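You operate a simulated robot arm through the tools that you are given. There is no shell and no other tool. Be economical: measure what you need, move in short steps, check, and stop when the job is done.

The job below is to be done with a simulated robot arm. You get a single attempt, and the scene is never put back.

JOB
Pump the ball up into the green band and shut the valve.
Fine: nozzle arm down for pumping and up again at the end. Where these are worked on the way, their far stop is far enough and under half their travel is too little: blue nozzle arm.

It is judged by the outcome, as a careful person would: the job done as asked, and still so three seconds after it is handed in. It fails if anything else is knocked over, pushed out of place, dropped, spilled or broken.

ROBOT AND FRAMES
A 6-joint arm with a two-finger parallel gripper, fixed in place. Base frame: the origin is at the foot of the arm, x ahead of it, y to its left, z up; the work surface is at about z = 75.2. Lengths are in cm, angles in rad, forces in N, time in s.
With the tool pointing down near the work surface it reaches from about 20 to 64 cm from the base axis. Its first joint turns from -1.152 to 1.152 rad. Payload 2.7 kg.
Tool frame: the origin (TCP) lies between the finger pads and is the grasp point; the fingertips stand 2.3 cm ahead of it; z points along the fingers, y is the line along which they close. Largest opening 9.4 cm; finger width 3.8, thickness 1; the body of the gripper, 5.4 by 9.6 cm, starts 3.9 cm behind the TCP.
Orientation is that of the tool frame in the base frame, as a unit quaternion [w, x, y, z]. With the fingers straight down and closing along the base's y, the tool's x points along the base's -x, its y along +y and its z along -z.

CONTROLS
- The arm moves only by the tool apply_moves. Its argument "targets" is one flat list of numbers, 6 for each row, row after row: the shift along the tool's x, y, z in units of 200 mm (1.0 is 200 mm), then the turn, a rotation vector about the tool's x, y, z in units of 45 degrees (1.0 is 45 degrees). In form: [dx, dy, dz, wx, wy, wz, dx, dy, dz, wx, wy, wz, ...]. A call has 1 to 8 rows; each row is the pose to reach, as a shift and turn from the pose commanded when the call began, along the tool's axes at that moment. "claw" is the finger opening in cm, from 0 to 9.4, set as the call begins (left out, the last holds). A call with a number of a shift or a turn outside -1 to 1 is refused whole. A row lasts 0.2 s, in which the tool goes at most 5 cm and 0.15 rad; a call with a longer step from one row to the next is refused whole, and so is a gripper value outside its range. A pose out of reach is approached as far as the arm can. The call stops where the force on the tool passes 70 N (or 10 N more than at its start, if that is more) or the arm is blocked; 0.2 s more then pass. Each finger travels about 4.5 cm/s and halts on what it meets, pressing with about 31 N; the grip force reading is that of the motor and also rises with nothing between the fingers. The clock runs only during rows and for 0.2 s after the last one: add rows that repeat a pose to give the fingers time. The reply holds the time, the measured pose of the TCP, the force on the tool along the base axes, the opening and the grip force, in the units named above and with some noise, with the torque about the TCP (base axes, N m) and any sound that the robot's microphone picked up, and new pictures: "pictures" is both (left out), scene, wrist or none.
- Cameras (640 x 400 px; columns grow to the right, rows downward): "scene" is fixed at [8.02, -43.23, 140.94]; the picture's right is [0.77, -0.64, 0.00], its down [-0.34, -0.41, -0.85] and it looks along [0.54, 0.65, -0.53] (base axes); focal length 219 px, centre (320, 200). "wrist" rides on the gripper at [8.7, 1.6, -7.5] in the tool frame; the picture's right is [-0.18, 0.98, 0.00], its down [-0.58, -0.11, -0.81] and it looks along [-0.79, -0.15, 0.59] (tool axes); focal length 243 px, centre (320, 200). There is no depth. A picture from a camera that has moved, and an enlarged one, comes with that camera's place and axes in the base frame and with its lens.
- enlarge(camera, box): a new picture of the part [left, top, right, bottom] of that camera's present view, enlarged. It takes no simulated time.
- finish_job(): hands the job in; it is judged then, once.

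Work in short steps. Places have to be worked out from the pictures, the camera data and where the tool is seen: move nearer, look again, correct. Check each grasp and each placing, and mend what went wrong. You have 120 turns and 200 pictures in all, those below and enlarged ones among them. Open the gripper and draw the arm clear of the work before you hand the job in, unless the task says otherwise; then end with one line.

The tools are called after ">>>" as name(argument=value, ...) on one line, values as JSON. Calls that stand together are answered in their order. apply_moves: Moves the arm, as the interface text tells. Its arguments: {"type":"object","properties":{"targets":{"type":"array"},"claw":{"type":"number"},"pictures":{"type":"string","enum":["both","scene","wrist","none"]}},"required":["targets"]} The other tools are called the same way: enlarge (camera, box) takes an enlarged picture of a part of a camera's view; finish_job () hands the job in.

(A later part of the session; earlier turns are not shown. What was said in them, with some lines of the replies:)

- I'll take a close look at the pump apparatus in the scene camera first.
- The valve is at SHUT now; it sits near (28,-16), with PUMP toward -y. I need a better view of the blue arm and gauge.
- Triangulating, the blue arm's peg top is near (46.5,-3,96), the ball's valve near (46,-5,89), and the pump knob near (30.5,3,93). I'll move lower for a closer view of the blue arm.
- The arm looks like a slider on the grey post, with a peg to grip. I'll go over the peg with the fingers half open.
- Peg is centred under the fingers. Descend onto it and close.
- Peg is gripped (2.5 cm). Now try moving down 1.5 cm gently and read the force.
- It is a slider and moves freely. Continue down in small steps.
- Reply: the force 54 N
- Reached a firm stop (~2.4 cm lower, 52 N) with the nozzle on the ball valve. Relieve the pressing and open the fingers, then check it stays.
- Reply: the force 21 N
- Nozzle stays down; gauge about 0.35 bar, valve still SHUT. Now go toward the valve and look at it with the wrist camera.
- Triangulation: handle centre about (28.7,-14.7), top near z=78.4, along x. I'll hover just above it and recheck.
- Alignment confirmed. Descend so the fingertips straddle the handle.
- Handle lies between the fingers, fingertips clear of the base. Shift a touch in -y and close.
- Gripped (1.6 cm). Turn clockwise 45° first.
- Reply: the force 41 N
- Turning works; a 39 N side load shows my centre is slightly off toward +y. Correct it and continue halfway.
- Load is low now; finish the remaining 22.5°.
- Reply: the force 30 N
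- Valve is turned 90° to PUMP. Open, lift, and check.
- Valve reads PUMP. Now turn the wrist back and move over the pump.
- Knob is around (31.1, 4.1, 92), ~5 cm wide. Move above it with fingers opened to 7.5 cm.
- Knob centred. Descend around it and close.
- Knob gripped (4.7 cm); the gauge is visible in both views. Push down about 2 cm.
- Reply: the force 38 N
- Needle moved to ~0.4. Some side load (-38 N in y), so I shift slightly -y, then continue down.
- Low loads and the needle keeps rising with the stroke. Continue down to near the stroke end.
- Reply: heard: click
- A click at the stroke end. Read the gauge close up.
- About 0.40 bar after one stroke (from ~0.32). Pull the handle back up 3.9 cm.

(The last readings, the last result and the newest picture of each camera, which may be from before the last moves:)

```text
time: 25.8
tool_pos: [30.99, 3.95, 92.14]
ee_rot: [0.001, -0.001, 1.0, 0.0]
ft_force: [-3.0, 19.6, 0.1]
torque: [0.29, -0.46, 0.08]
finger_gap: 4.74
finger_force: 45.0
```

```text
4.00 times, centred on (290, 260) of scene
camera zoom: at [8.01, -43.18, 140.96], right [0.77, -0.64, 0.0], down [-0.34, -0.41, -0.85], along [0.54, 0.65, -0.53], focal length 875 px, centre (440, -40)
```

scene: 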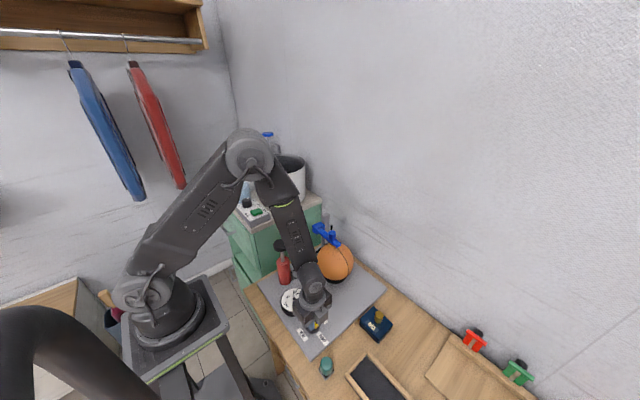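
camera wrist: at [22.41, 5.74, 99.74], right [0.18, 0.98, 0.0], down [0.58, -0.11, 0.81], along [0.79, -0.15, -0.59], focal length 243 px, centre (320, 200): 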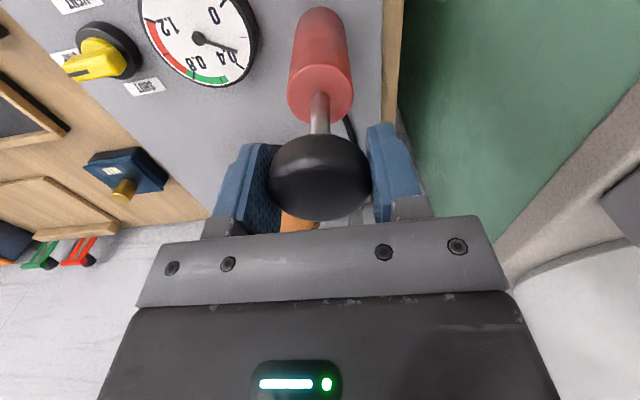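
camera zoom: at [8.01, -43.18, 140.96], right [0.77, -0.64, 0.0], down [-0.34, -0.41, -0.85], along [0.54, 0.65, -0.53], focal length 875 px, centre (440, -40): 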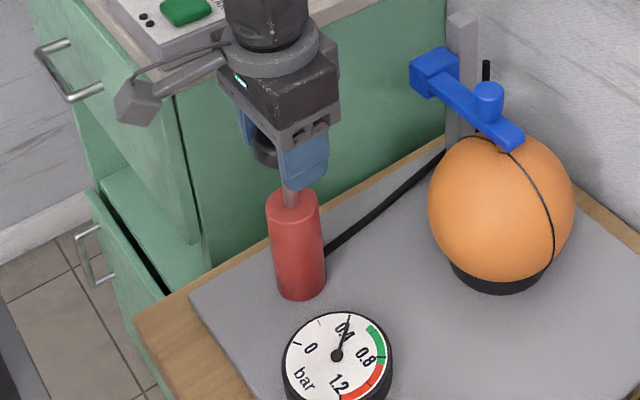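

Handle followed up and pressure held. Second down stroke.

>>> apply_moves(targets=[0, 0.004, 0.04, 0, 0, 0, 0, 0.004, 0.08, 0, 0, 0, 0, 0.004, 0.12, 0, 0, 0, 0, 0.004, 0.16, 0, 0, 0, 0, 0.004, 0.195, 0, 0, 0], pictures="none")

>>> enlarge(camera="scene", box=[276, 284, 312, 320])

```text
time: 27.0
tool_pos: [31.04, 3.99, 88.43]
ee_rot: [0.001, 0.0, 1.0, -0.001]
ft_force: [0.8, 12.3, 5.0]
torque: [0.27, 1.08, -0.11]
finger_gap: 4.7
finger_force: 45.2
heard: click
```

```text
11.11 times, centred on (294, 302) of scene
camera zoom: at [8.02, -43.2, 140.95], right [0.77, -0.64, 0.0], down [-0.34, -0.41, -0.85], along [0.54, 0.65, -0.53], focal length 2431 px, centre (609, -933)
```

zoom: 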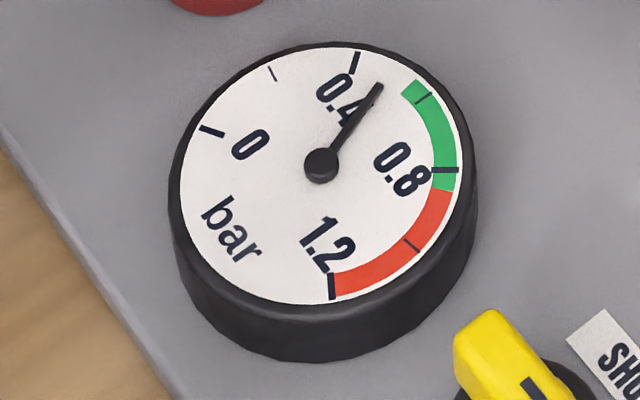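

About 0.48 bar. Third stroke, up then down.

>>> apply_moves(targets=[0, 0, -0.04, 0, 0, 0, 0, 0, -0.08, 0, 0, 0, 0, 0, -0.12, 0, 0, 0, 0, 0, -0.16, 0, 0, 0, 0, 0, -0.195, 0, 0, 0], pictures="none")

>>> apply_moves(targets=[0, 0, 0.04, 0, 0, 0, 0, 0, 0.08, 0, 0, 0, 0, 0, 0.12, 0, 0, 0, 0, 0, 0.16, 0, 0, 0, 0, 0, 0.195, 0, 0, 0], pictures="none")

>>> enlarge(camera="scene", box=[276, 284, 312, 320])

```text
time: 28.2
tool_pos: [31.06, 4.0, 92.22]
ee_rot: [0.002, 0.0, 1.0, 0.0]
ft_force: [4.3, 5.6, -2.5]
torque: [0.27, -0.66, 0.08]
finger_gap: 4.73
finger_force: 45.3
```

```text
time: 29.4
tool_pos: [30.98, 3.92, 88.34]
ee_rot: [0.002, 0.0, 1.0, 0.0]
ft_force: [5.6, -7.5, 5.5]
torque: [0.24, -0.7, 0.03]
finger_gap: 4.72
finger_force: 45.0
heard: click
```

```text
11.11 times, centred on (294, 302) of scene
camera zoom: at [8.03, -43.25, 140.93], right [0.77, -0.64, 0.0], down [-0.34, -0.41, -0.85], along [0.54, 0.65, -0.53], focal length 2431 px, centre (609, -933)
```

zoom: 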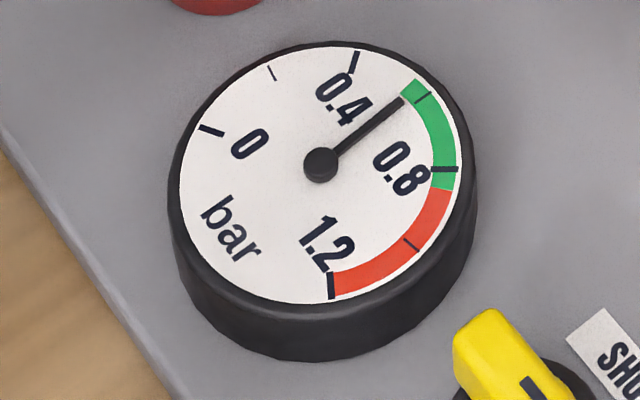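

~0.57, just at the lower edge of green. One more full stroke for margin.

>>> apply_moves(targets=[0, 0, -0.04, 0, 0, 0, 0, 0, -0.08, 0, 0, 0, 0, 0, -0.12, 0, 0, 0, 0, 0, -0.16, 0, 0, 0, 0, 0, -0.195, 0, 0, 0], pictures="none")

>>> apply_moves(targets=[0, 0, 0.04, 0, 0, 0, 0, 0, 0.08, 0, 0, 0, 0, 0, 0.12, 0, 0, 0, 0, 0, 0.16, 0, 0, 0, 0, 0, 0.195, 0, 0, 0], pictures="none")

>>> enlarge(camera="scene", box=[276, 284, 312, 320])

```text
time: 30.6
tool_pos: [30.94, 4.07, 92.3]
ee_rot: [0.002, 0.0, 1.0, -0.001]
ft_force: [12.6, -10.9, -8.1]
torque: [0.23, -0.66, 0.08]
finger_gap: 4.76
finger_force: 45.4
```

```text
time: 31.8
tool_pos: [31.02, 4.02, 88.27]
ee_rot: [0.001, 0.0, 1.0, 0.0]
ft_force: [16.3, -25.3, 6.5]
torque: [0.07, 0.75, 0.11]
finger_gap: 4.74
finger_force: 44.7
heard: click
```

```text
11.11 times, centred on (294, 302) of scene
camera zoom: at [8.06, -43.3, 140.92], right [0.77, -0.64, 0.0], down [-0.34, -0.41, -0.85], along [0.54, 0.65, -0.53], focal length 2431 px, centre (609, -933)
```

zoom: 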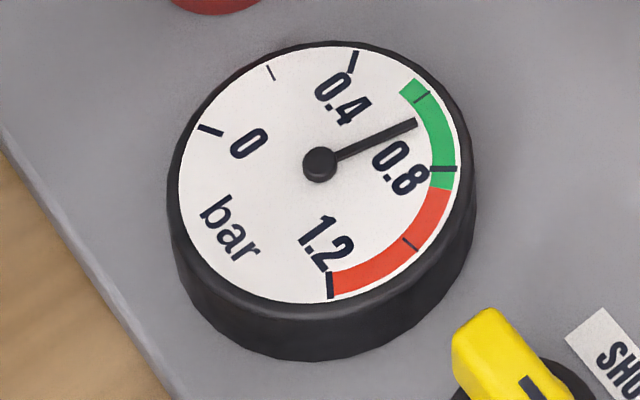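

Needle at ~0.67, well inside the green. Release the handle and rise.

>>> apply_moves(targets=[0, 0, 0, 0, 0, 0, 0, 0, 0, 0, 0, 0, 0, 0, 0, 0, 0, 0, 0, 0, 0, 0, 0, 0], claw=7.5, pictures="none")

>>> apply_moves(targets=[0, 0, -0.1, 0, 0, 0, 0, 0, -0.3, 0, 0, 0, 0, 0, -0.5, 0, 0, 0, 0, 0, -0.7, 0, 0, 0], pictures="none")

>>> enlarge(camera="scene", box=[240, 200, 360, 350])

```text
time: 32.8
tool_pos: [30.97, 4.08, 88.32]
ee_rot: [0.001, 0.0, 1.0, 0.0]
ft_force: [0.0, 0.0, -0.1]
torque: [0.0, 0.03, 0.01]
finger_gap: 7.53
finger_force: 0.0
```

```text
time: 33.8
tool_pos: [30.9, 4.09, 102.36]
ee_rot: [0.001, 0.0, 1.0, -0.001]
ft_force: [-0.2, -0.3, 0.7]
torque: [0.0, 0.0, 0.03]
finger_gap: 7.5
finger_force: 0.1
```

```text
2.67 times, centred on (300, 275) of scene
camera zoom: at [8.02, -43.23, 140.94], right [0.77, -0.64, 0.0], down [-0.34, -0.41, -0.85], along [0.54, 0.65, -0.53], focal length 583 px, centre (373, 0)
```

zoom: 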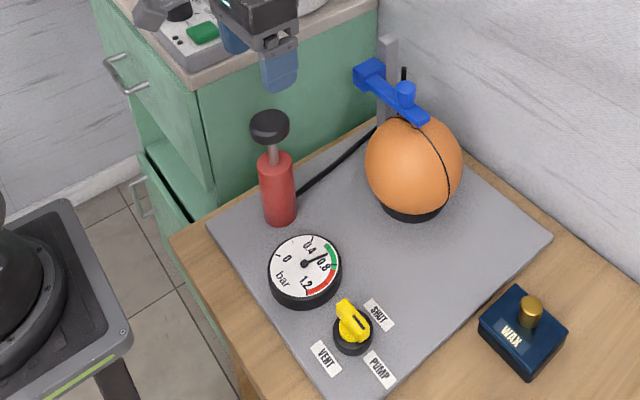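

Handle sprang back; gauge stays in the green. Return to the valve with the fingers turned 90°.

>>> apply_moves(targets=[0.02, -0.16, 0, 0, 0, 0.167, 0.04, -0.32, 0, 0, 0, 0.333, 0.06, -0.48, 0, 0, 0, 0.5, 0.08, -0.64, 0, 0, 0, 0.667, 0.1, -0.8, 0, 0, 0, 0.833, 0.118, -0.957, 0, 0, 0, 1.0], claw=5, pictures="none")

>>> apply_moves(targets=[0, 0, 0.1, 0, 0, 0.167, 0, 0, 0.2, 0, 0, 0.333, 0, 0, 0.3, 0, 0, 0.5, 0, 0, 0.4, 0, 0, 0.667, 0, 0, 0.5, 0, 0, 0.833, 0, 0, 0.6, 0, 0, 1.0, 0, 0, 0.75, 0, 0, 1.0, 0, 0, 0.9, 0, 0, 1.0], pictures="wrist")

>>> enlarge(camera="wrist", box=[220, 0, 420, 160])

```text
time: 35.2
tool_pos: [28.57, -15.1, 102.24]
ee_rot: [0.001, 0.383, 0.924, 0.0]
ft_force: [0.5, 0.0, -0.8]
torque: [0.03, 0.05, -0.03]
finger_gap: 5.02
finger_force: 0.1
```

```text
time: 37.0
tool_pos: [28.6, -15.04, 84.38]
ee_rot: [0.002, 0.707, 0.707, 0.0]
ft_force: [0.2, 0.6, -0.3]
torque: [-0.01, -0.03, -0.01]
finger_gap: 5.01
finger_force: 0.1
camera wrist: at [30.28, -6.35, 91.9], right [0.98, -0.18, 0.0], down [-0.11, -0.58, 0.81], along [-0.15, -0.79, -0.59], focal length 243 px, centre (320, 200)
```

wrist: 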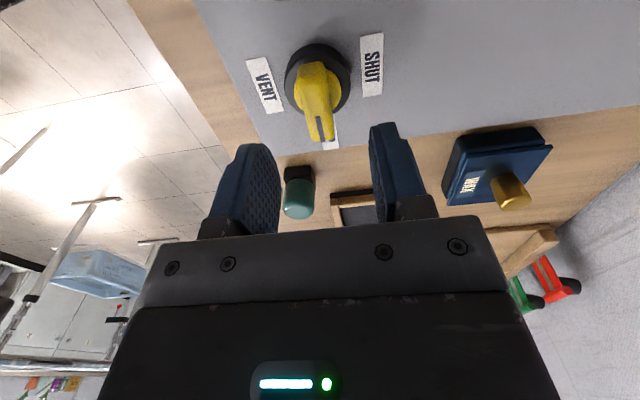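

```text
2.50 times, centred on (320, 80) of wrist
camera zoom: at [30.28, -6.35, 91.9], right [0.98, -0.18, 0.0], down [-0.11, -0.58, 0.81], along [-0.15, -0.79, -0.59], focal length 606 px, centre (320, 500)
```

zoom: 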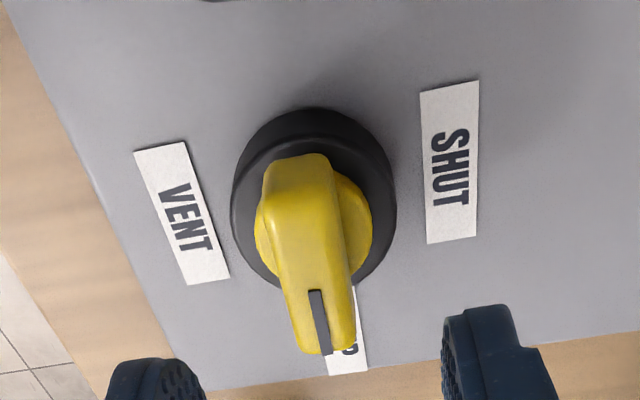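

Handle is aligned between the fingers. Descend and grip.

>>> apply_moves(targets=[0, -0.005, 0.12, 0, 0, 0, 0, -0.005, 0.238, 0, 0, 0], pictures="none")

>>> apply_moves(targets=[0, 0, 0, 0, 0, 0, 0, 0, 0, 0, 0, 0, 0, 0, 0, 0, 0, 0, 0, 0, 0, 0, 0, 0], claw=0.8, pictures="none")

>>> apply_moves(targets=[0, 0, 0, 0, 0, -0.167, 0, 0, 0, 0, 0, -0.333, 0, 0, 0, 0, 0, -0.5], pictures="none")

```text
time: 37.6
tool_pos: [28.48, -14.96, 79.58]
ee_rot: [0.001, 0.707, 0.707, 0.0]
ft_force: [0.1, -0.3, 0.2]
torque: [0.0, -0.03, 0.03]
finger_gap: 5.02
finger_force: 0.1
```

```text
time: 38.6
tool_pos: [28.39, -15.13, 79.53]
ee_rot: [0.002, 0.707, 0.707, 0.0]
ft_force: [5.7, -0.2, -7.3]
torque: [-0.36, 0.27, -0.01]
finger_gap: 1.6
finger_force: 45.8
```

```text
time: 39.4
tool_pos: [28.54, -14.99, 79.59]
ee_rot: [0.001, 0.553, 0.833, 0.001]
ft_force: [19.1, 18.8, -9.5]
torque: [1.18, 0.52, -0.08]
finger_gap: 1.59
finger_force: 45.0
```

Turning cleanly. Continue toward SHUT.

>>> apply_moves(targets=[0, 0.006, 0, 0, 0, -0.167, 0, 0.006, 0, 0, 0, -0.333, 0, 0.006, 0, 0, 0, -0.5], pictures="none")

>>> apply_moves(targets=[0, 0, 0, 0, 0, -0.167, 0, 0, 0, 0, 0, -0.333, 0, 0, 0, 0, 0, -0.5], pictures="none")

```text
time: 40.2
tool_pos: [28.59, -14.99, 79.53]
ee_rot: [0.001, 0.38, 0.925, 0.0]
ft_force: [18.6, 34.3, -20.5]
torque: [-0.55, -0.93, -0.13]
finger_gap: 1.59
finger_force: 45.1
```

```text
time: 41.0
tool_pos: [28.7, -14.8, 79.5]
ee_rot: [-0.001, 0.191, 0.982, 0.0]
ft_force: [22.2, 45.6, -29.7]
torque: [0.12, -0.9, -0.13]
finger_gap: 1.56
finger_force: 45.1
```

Correct the centre by ~0.2 cm in +y and finish the last 22.5°.

>>> apply_moves(targets=[0, 0.012, 0.003, 0, 0, 0, 0, 0.012, 0.003, 0, 0, -0.167, 0, 0.012, 0.003, 0, 0, -0.333, 0, 0.012, 0.003, 0, 0, -0.5], pictures="none")

>>> enlarge(camera="wrist", box=[220, 60, 420, 220])

```text
time: 42.0
tool_pos: [28.58, -14.89, 79.56]
ee_rot: [0.0, -0.002, 1.0, 0.0]
ft_force: [13.5, 22.5, -15.0]
torque: [0.3, 1.15, -0.23]
finger_gap: 1.6
finger_force: 45.0
```

```text
2.50 times, centred on (320, 140) of wrist
camera zoom: at [20.14, -13.09, 87.05], right [0.18, 0.98, 0.0], down [0.58, -0.11, 0.81], along [0.79, -0.15, -0.59], focal length 606 px, centre (320, 350)
```

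zoom: 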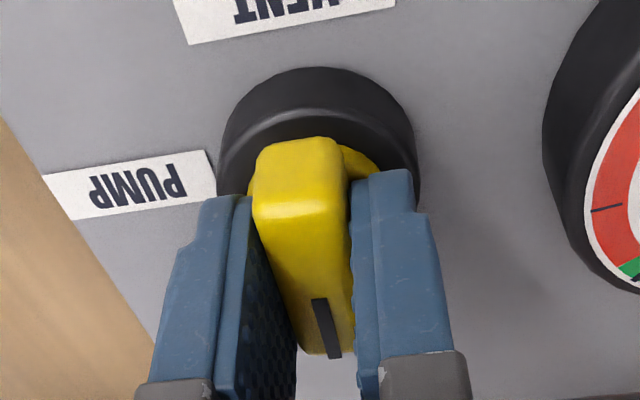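

Valve is back at SHUT. Release, lift, and check valve and gauge.

>>> apply_moves(targets=[0, 0, 0, 0, 0, 0, 0, 0, 0, 0, 0, 0, 0, 0, 0, 0, 0, 0, 0, 0, 0, 0, 0, 0], claw=5, pictures="none")

>>> apply_moves(targets=[0, 0, -0.2, 0, 0, 0, 0, 0, -0.4, 0, 0, 0, 0, 0, -0.6, 0, 0, 0, 0, 0, -0.8, 0, 0, 0, 0, 0, -1.0, 0, 0, 0], pictures="none")

>>> apply_moves(targets=[-0.15, 0.1, -0.05, 0, 0, 0, -0.3, 0.2, -0.1, 0, 0, 0, -0.45, 0.3, -0.1, 0, 0, 0, -0.6, 0.4, -0.1, 0, 0, 0, -0.75, 0.5, -0.1, 0, 0, 0, -0.89, 0.59, -0.1, 0, 0, 0], pictures="wrist")

>>> enlarge(camera="scene", box=[270, 280, 340, 340])

```text
time: 43.0
tool_pos: [28.69, -14.9, 79.64]
ee_rot: [0.0, 0.0, 1.0, -0.001]
ft_force: [-0.2, -0.1, -0.2]
torque: [0.01, 0.01, -0.01]
finger_gap: 4.99
finger_force: 0.1
```

```text
time: 44.2
tool_pos: [28.77, -14.83, 99.64]
ee_rot: [0.0, 0.0, 1.0, 0.0]
ft_force: [0.1, -0.2, -0.3]
torque: [0.0, 0.02, 0.02]
finger_gap: 5.02
finger_force: 0.0
```

```text
time: 45.6
tool_pos: [46.32, -3.01, 101.65]
ee_rot: [0.001, 0.001, 1.0, -0.001]
ft_force: [0.3, -0.5, 0.7]
torque: [0.01, 0.03, -0.02]
finger_gap: 5.02
finger_force: 0.0
camera wrist: at [37.88, -1.27, 109.13], right [0.18, 0.98, 0.0], down [0.58, -0.11, 0.81], along [0.79, -0.15, -0.59], focal length 243 px, centre (320, 200)
```

wrist: 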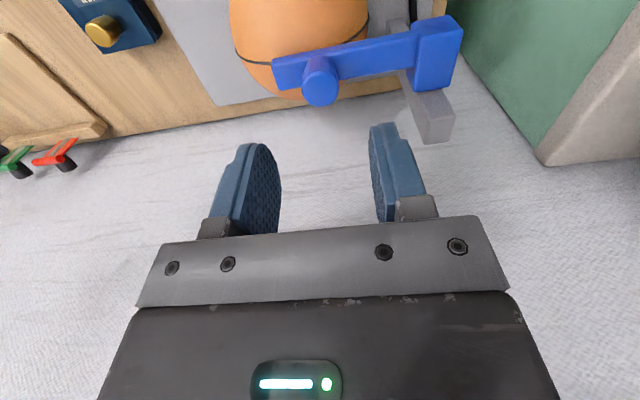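

```text
6.67 times, centred on (305, 310) of scene
camera zoom: at [8.02, -43.23, 140.94], right [0.77, -0.64, 0.0], down [-0.34, -0.41, -0.85], along [0.54, 0.65, -0.53], focal length 1458 px, centre (420, -533)
```

zoom: 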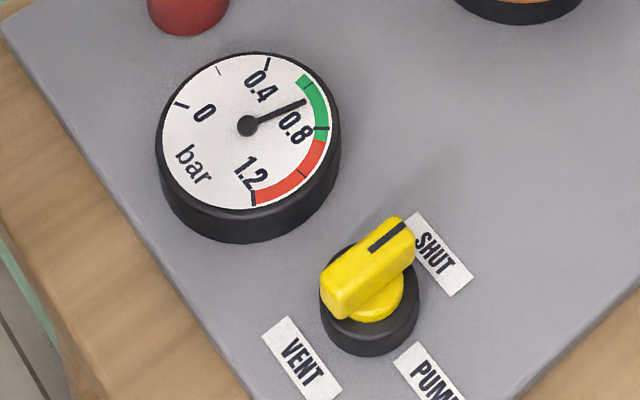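

Valve at SHUT, gauge ~0.67 in the green. Now grip the nozzle-arm peg again.

>>> apply_moves(targets=[-0.005, 0.002, 0.2, 0, 0, 0, -0.005, 0.002, 0.376, 0, 0, 0], pictures="none")

>>> apply_moves(targets=[0, 0, 0, 0, 0, 0, 0, 0, 0, 0, 0, 0, 0, 0, 0, 0, 0, 0, 0, 0, 0, 0, 0, 0], claw=0.5, pictures="none")

>>> apply_moves(targets=[0, 0, -0.025, 0, 0, 0, 0, 0, -0.05, 0, 0, 0, 0, 0, -0.075, 0, 0, 0, 0, 0, -0.1, 0, 0, 0, 0, 0, -0.115, 0, 0, 0], pictures="wrist")

>>> enlarge(camera="scene", box=[290, 180, 370, 280])

```text
time: 46.2
tool_pos: [46.62, -2.95, 93.95]
ee_rot: [0.001, 0.0, 1.0, -0.001]
ft_force: [-1.0, -0.1, -0.5]
torque: [-0.05, -0.03, -0.02]
finger_gap: 5.0
finger_force: 0.1
```

```text
time: 47.2
tool_pos: [46.65, -3.08, 93.98]
ee_rot: [0.002, 0.0, 1.0, -0.001]
ft_force: [1.2, -16.2, -1.0]
torque: [0.07, 0.07, -0.01]
finger_gap: 2.53
finger_force: 44.5
```

```text
time: 48.4
tool_pos: [46.53, -2.96, 96.32]
ee_rot: [0.001, 0.0, 1.0, 0.0]
ft_force: [4.3, -10.1, -9.8]
torque: [-0.28, -1.35, 0.05]
finger_gap: 2.52
finger_force: 45.1
camera wrist: at [38.02, -1.27, 103.76], right [0.18, 0.98, 0.0], down [0.58, -0.11, 0.81], along [0.79, -0.15, -0.59], focal length 243 px, centre (320, 200)
```

wrist: 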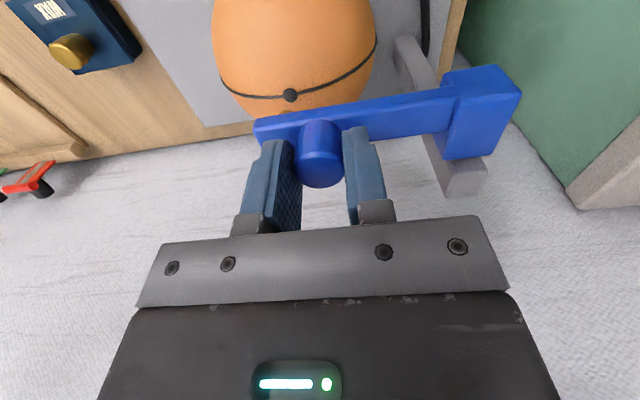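

```text
4.00 times, centred on (330, 230) of scene
camera zoom: at [8.05, -43.26, 140.93], right [0.77, -0.64, 0.0], down [-0.34, -0.41, -0.85], along [0.54, 0.65, -0.53], focal length 875 px, centre (280, 80)
```

zoom: 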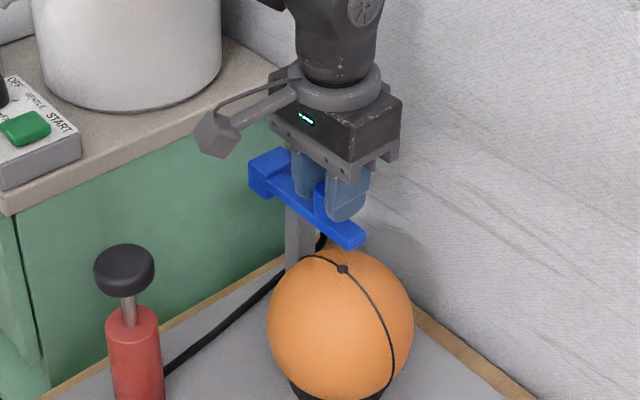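

Arm is back at its original height; nudge up a touch more to confirm the upper stop.

>>> apply_moves(targets=[0, 0, -0.008, 0, 0, 0, 0, 0, -0.016, 0, 0, 0], pictures="none")

```text
time: 49.0
tool_pos: [46.68, -3.1, 96.51]
ee_rot: [-0.002, 0.0, 1.0, 0.0]
ft_force: [15.4, -7.9, -33.4]
torque: [-0.22, -0.14, 0.03]
finger_gap: 2.58
finger_force: 45.5
```

The upper stop is reached (-33 N). Release and draw clear upward.

>>> apply_moves(targets=[0, 0, 0.012, 0, 0, 0, 0, 0, 0.012, 0, 0, 0, 0, 0, 0.012, 0, 0, 0, 0, 0, 0.012, 0, 0, 0], claw=5, pictures="none")

>>> apply_moves(targets=[0, 0, -0.15, 0, 0, 0, 0, 0, -0.35, 0, 0, 0, 0, 0, -0.55, 0, 0, 0, 0, 0, -0.75, 0, 0, 0, 0.1, 0, -0.95, 0, 0, 0], pictures="scene")

>>> enlarge(camera="scene", box=[250, 205, 380, 345])

>>> enlarge(camera="scene", box=[270, 280, 340, 340])

```text
time: 50.0
tool_pos: [46.65, -3.03, 96.45]
ee_rot: [0.001, 0.0, 1.0, -0.001]
ft_force: [-0.2, -0.3, 1.1]
torque: [-0.03, 0.0, -0.02]
finger_gap: 4.99
finger_force: 0.0
```

```text
time: 51.2
tool_pos: [44.53, -2.93, 115.47]
ee_rot: [0.001, 0.001, 1.0, -0.001]
ft_force: [-0.5, -0.3, -0.4]
torque: [0.0, -0.04, -0.01]
finger_gap: 5.01
finger_force: 0.1
```

scene: 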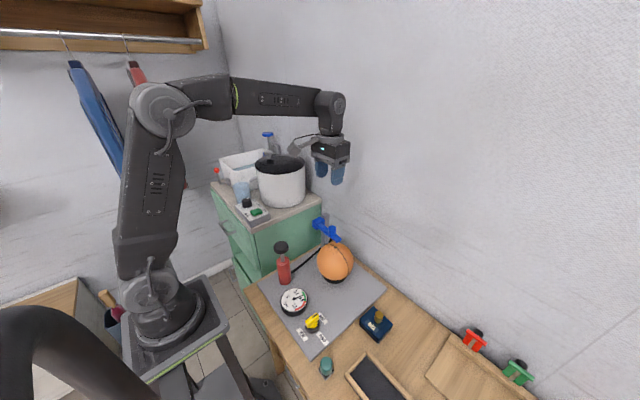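

```text
2.86 times, centred on (315, 275) of scene
camera zoom: at [8.02, -43.23, 140.94], right [0.77, -0.64, 0.0], down [-0.34, -0.41, -0.85], along [0.54, 0.65, -0.53], focal length 625 px, centre (334, -14)
```

zoom: 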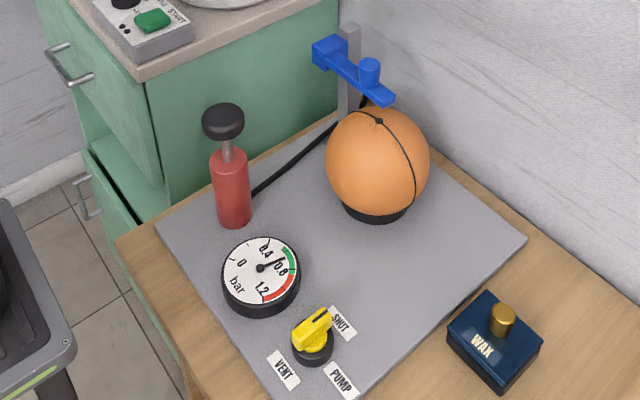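

```text
6.67 times, centred on (305, 310) of scene
camera zoom: at [8.02, -43.23, 140.94], right [0.77, -0.64, 0.0], down [-0.34, -0.41, -0.85], along [0.54, 0.65, -0.53], focal length 1458 px, centre (420, -533)
```

zoom: 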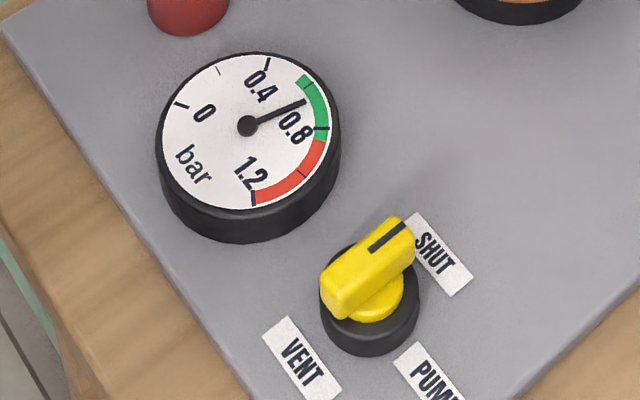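

Gauge is steady in the green, the valve is SHUT, the nozzle arm is up and the robot arm is clear. Handing in.

>>> finish_job()

```text
The job is handed in.
```

The ball is pumped to about 0.67 bar, inside the green band; the valve is shut, the nozzle arm is back up at its upper stop, and the job is handed in.
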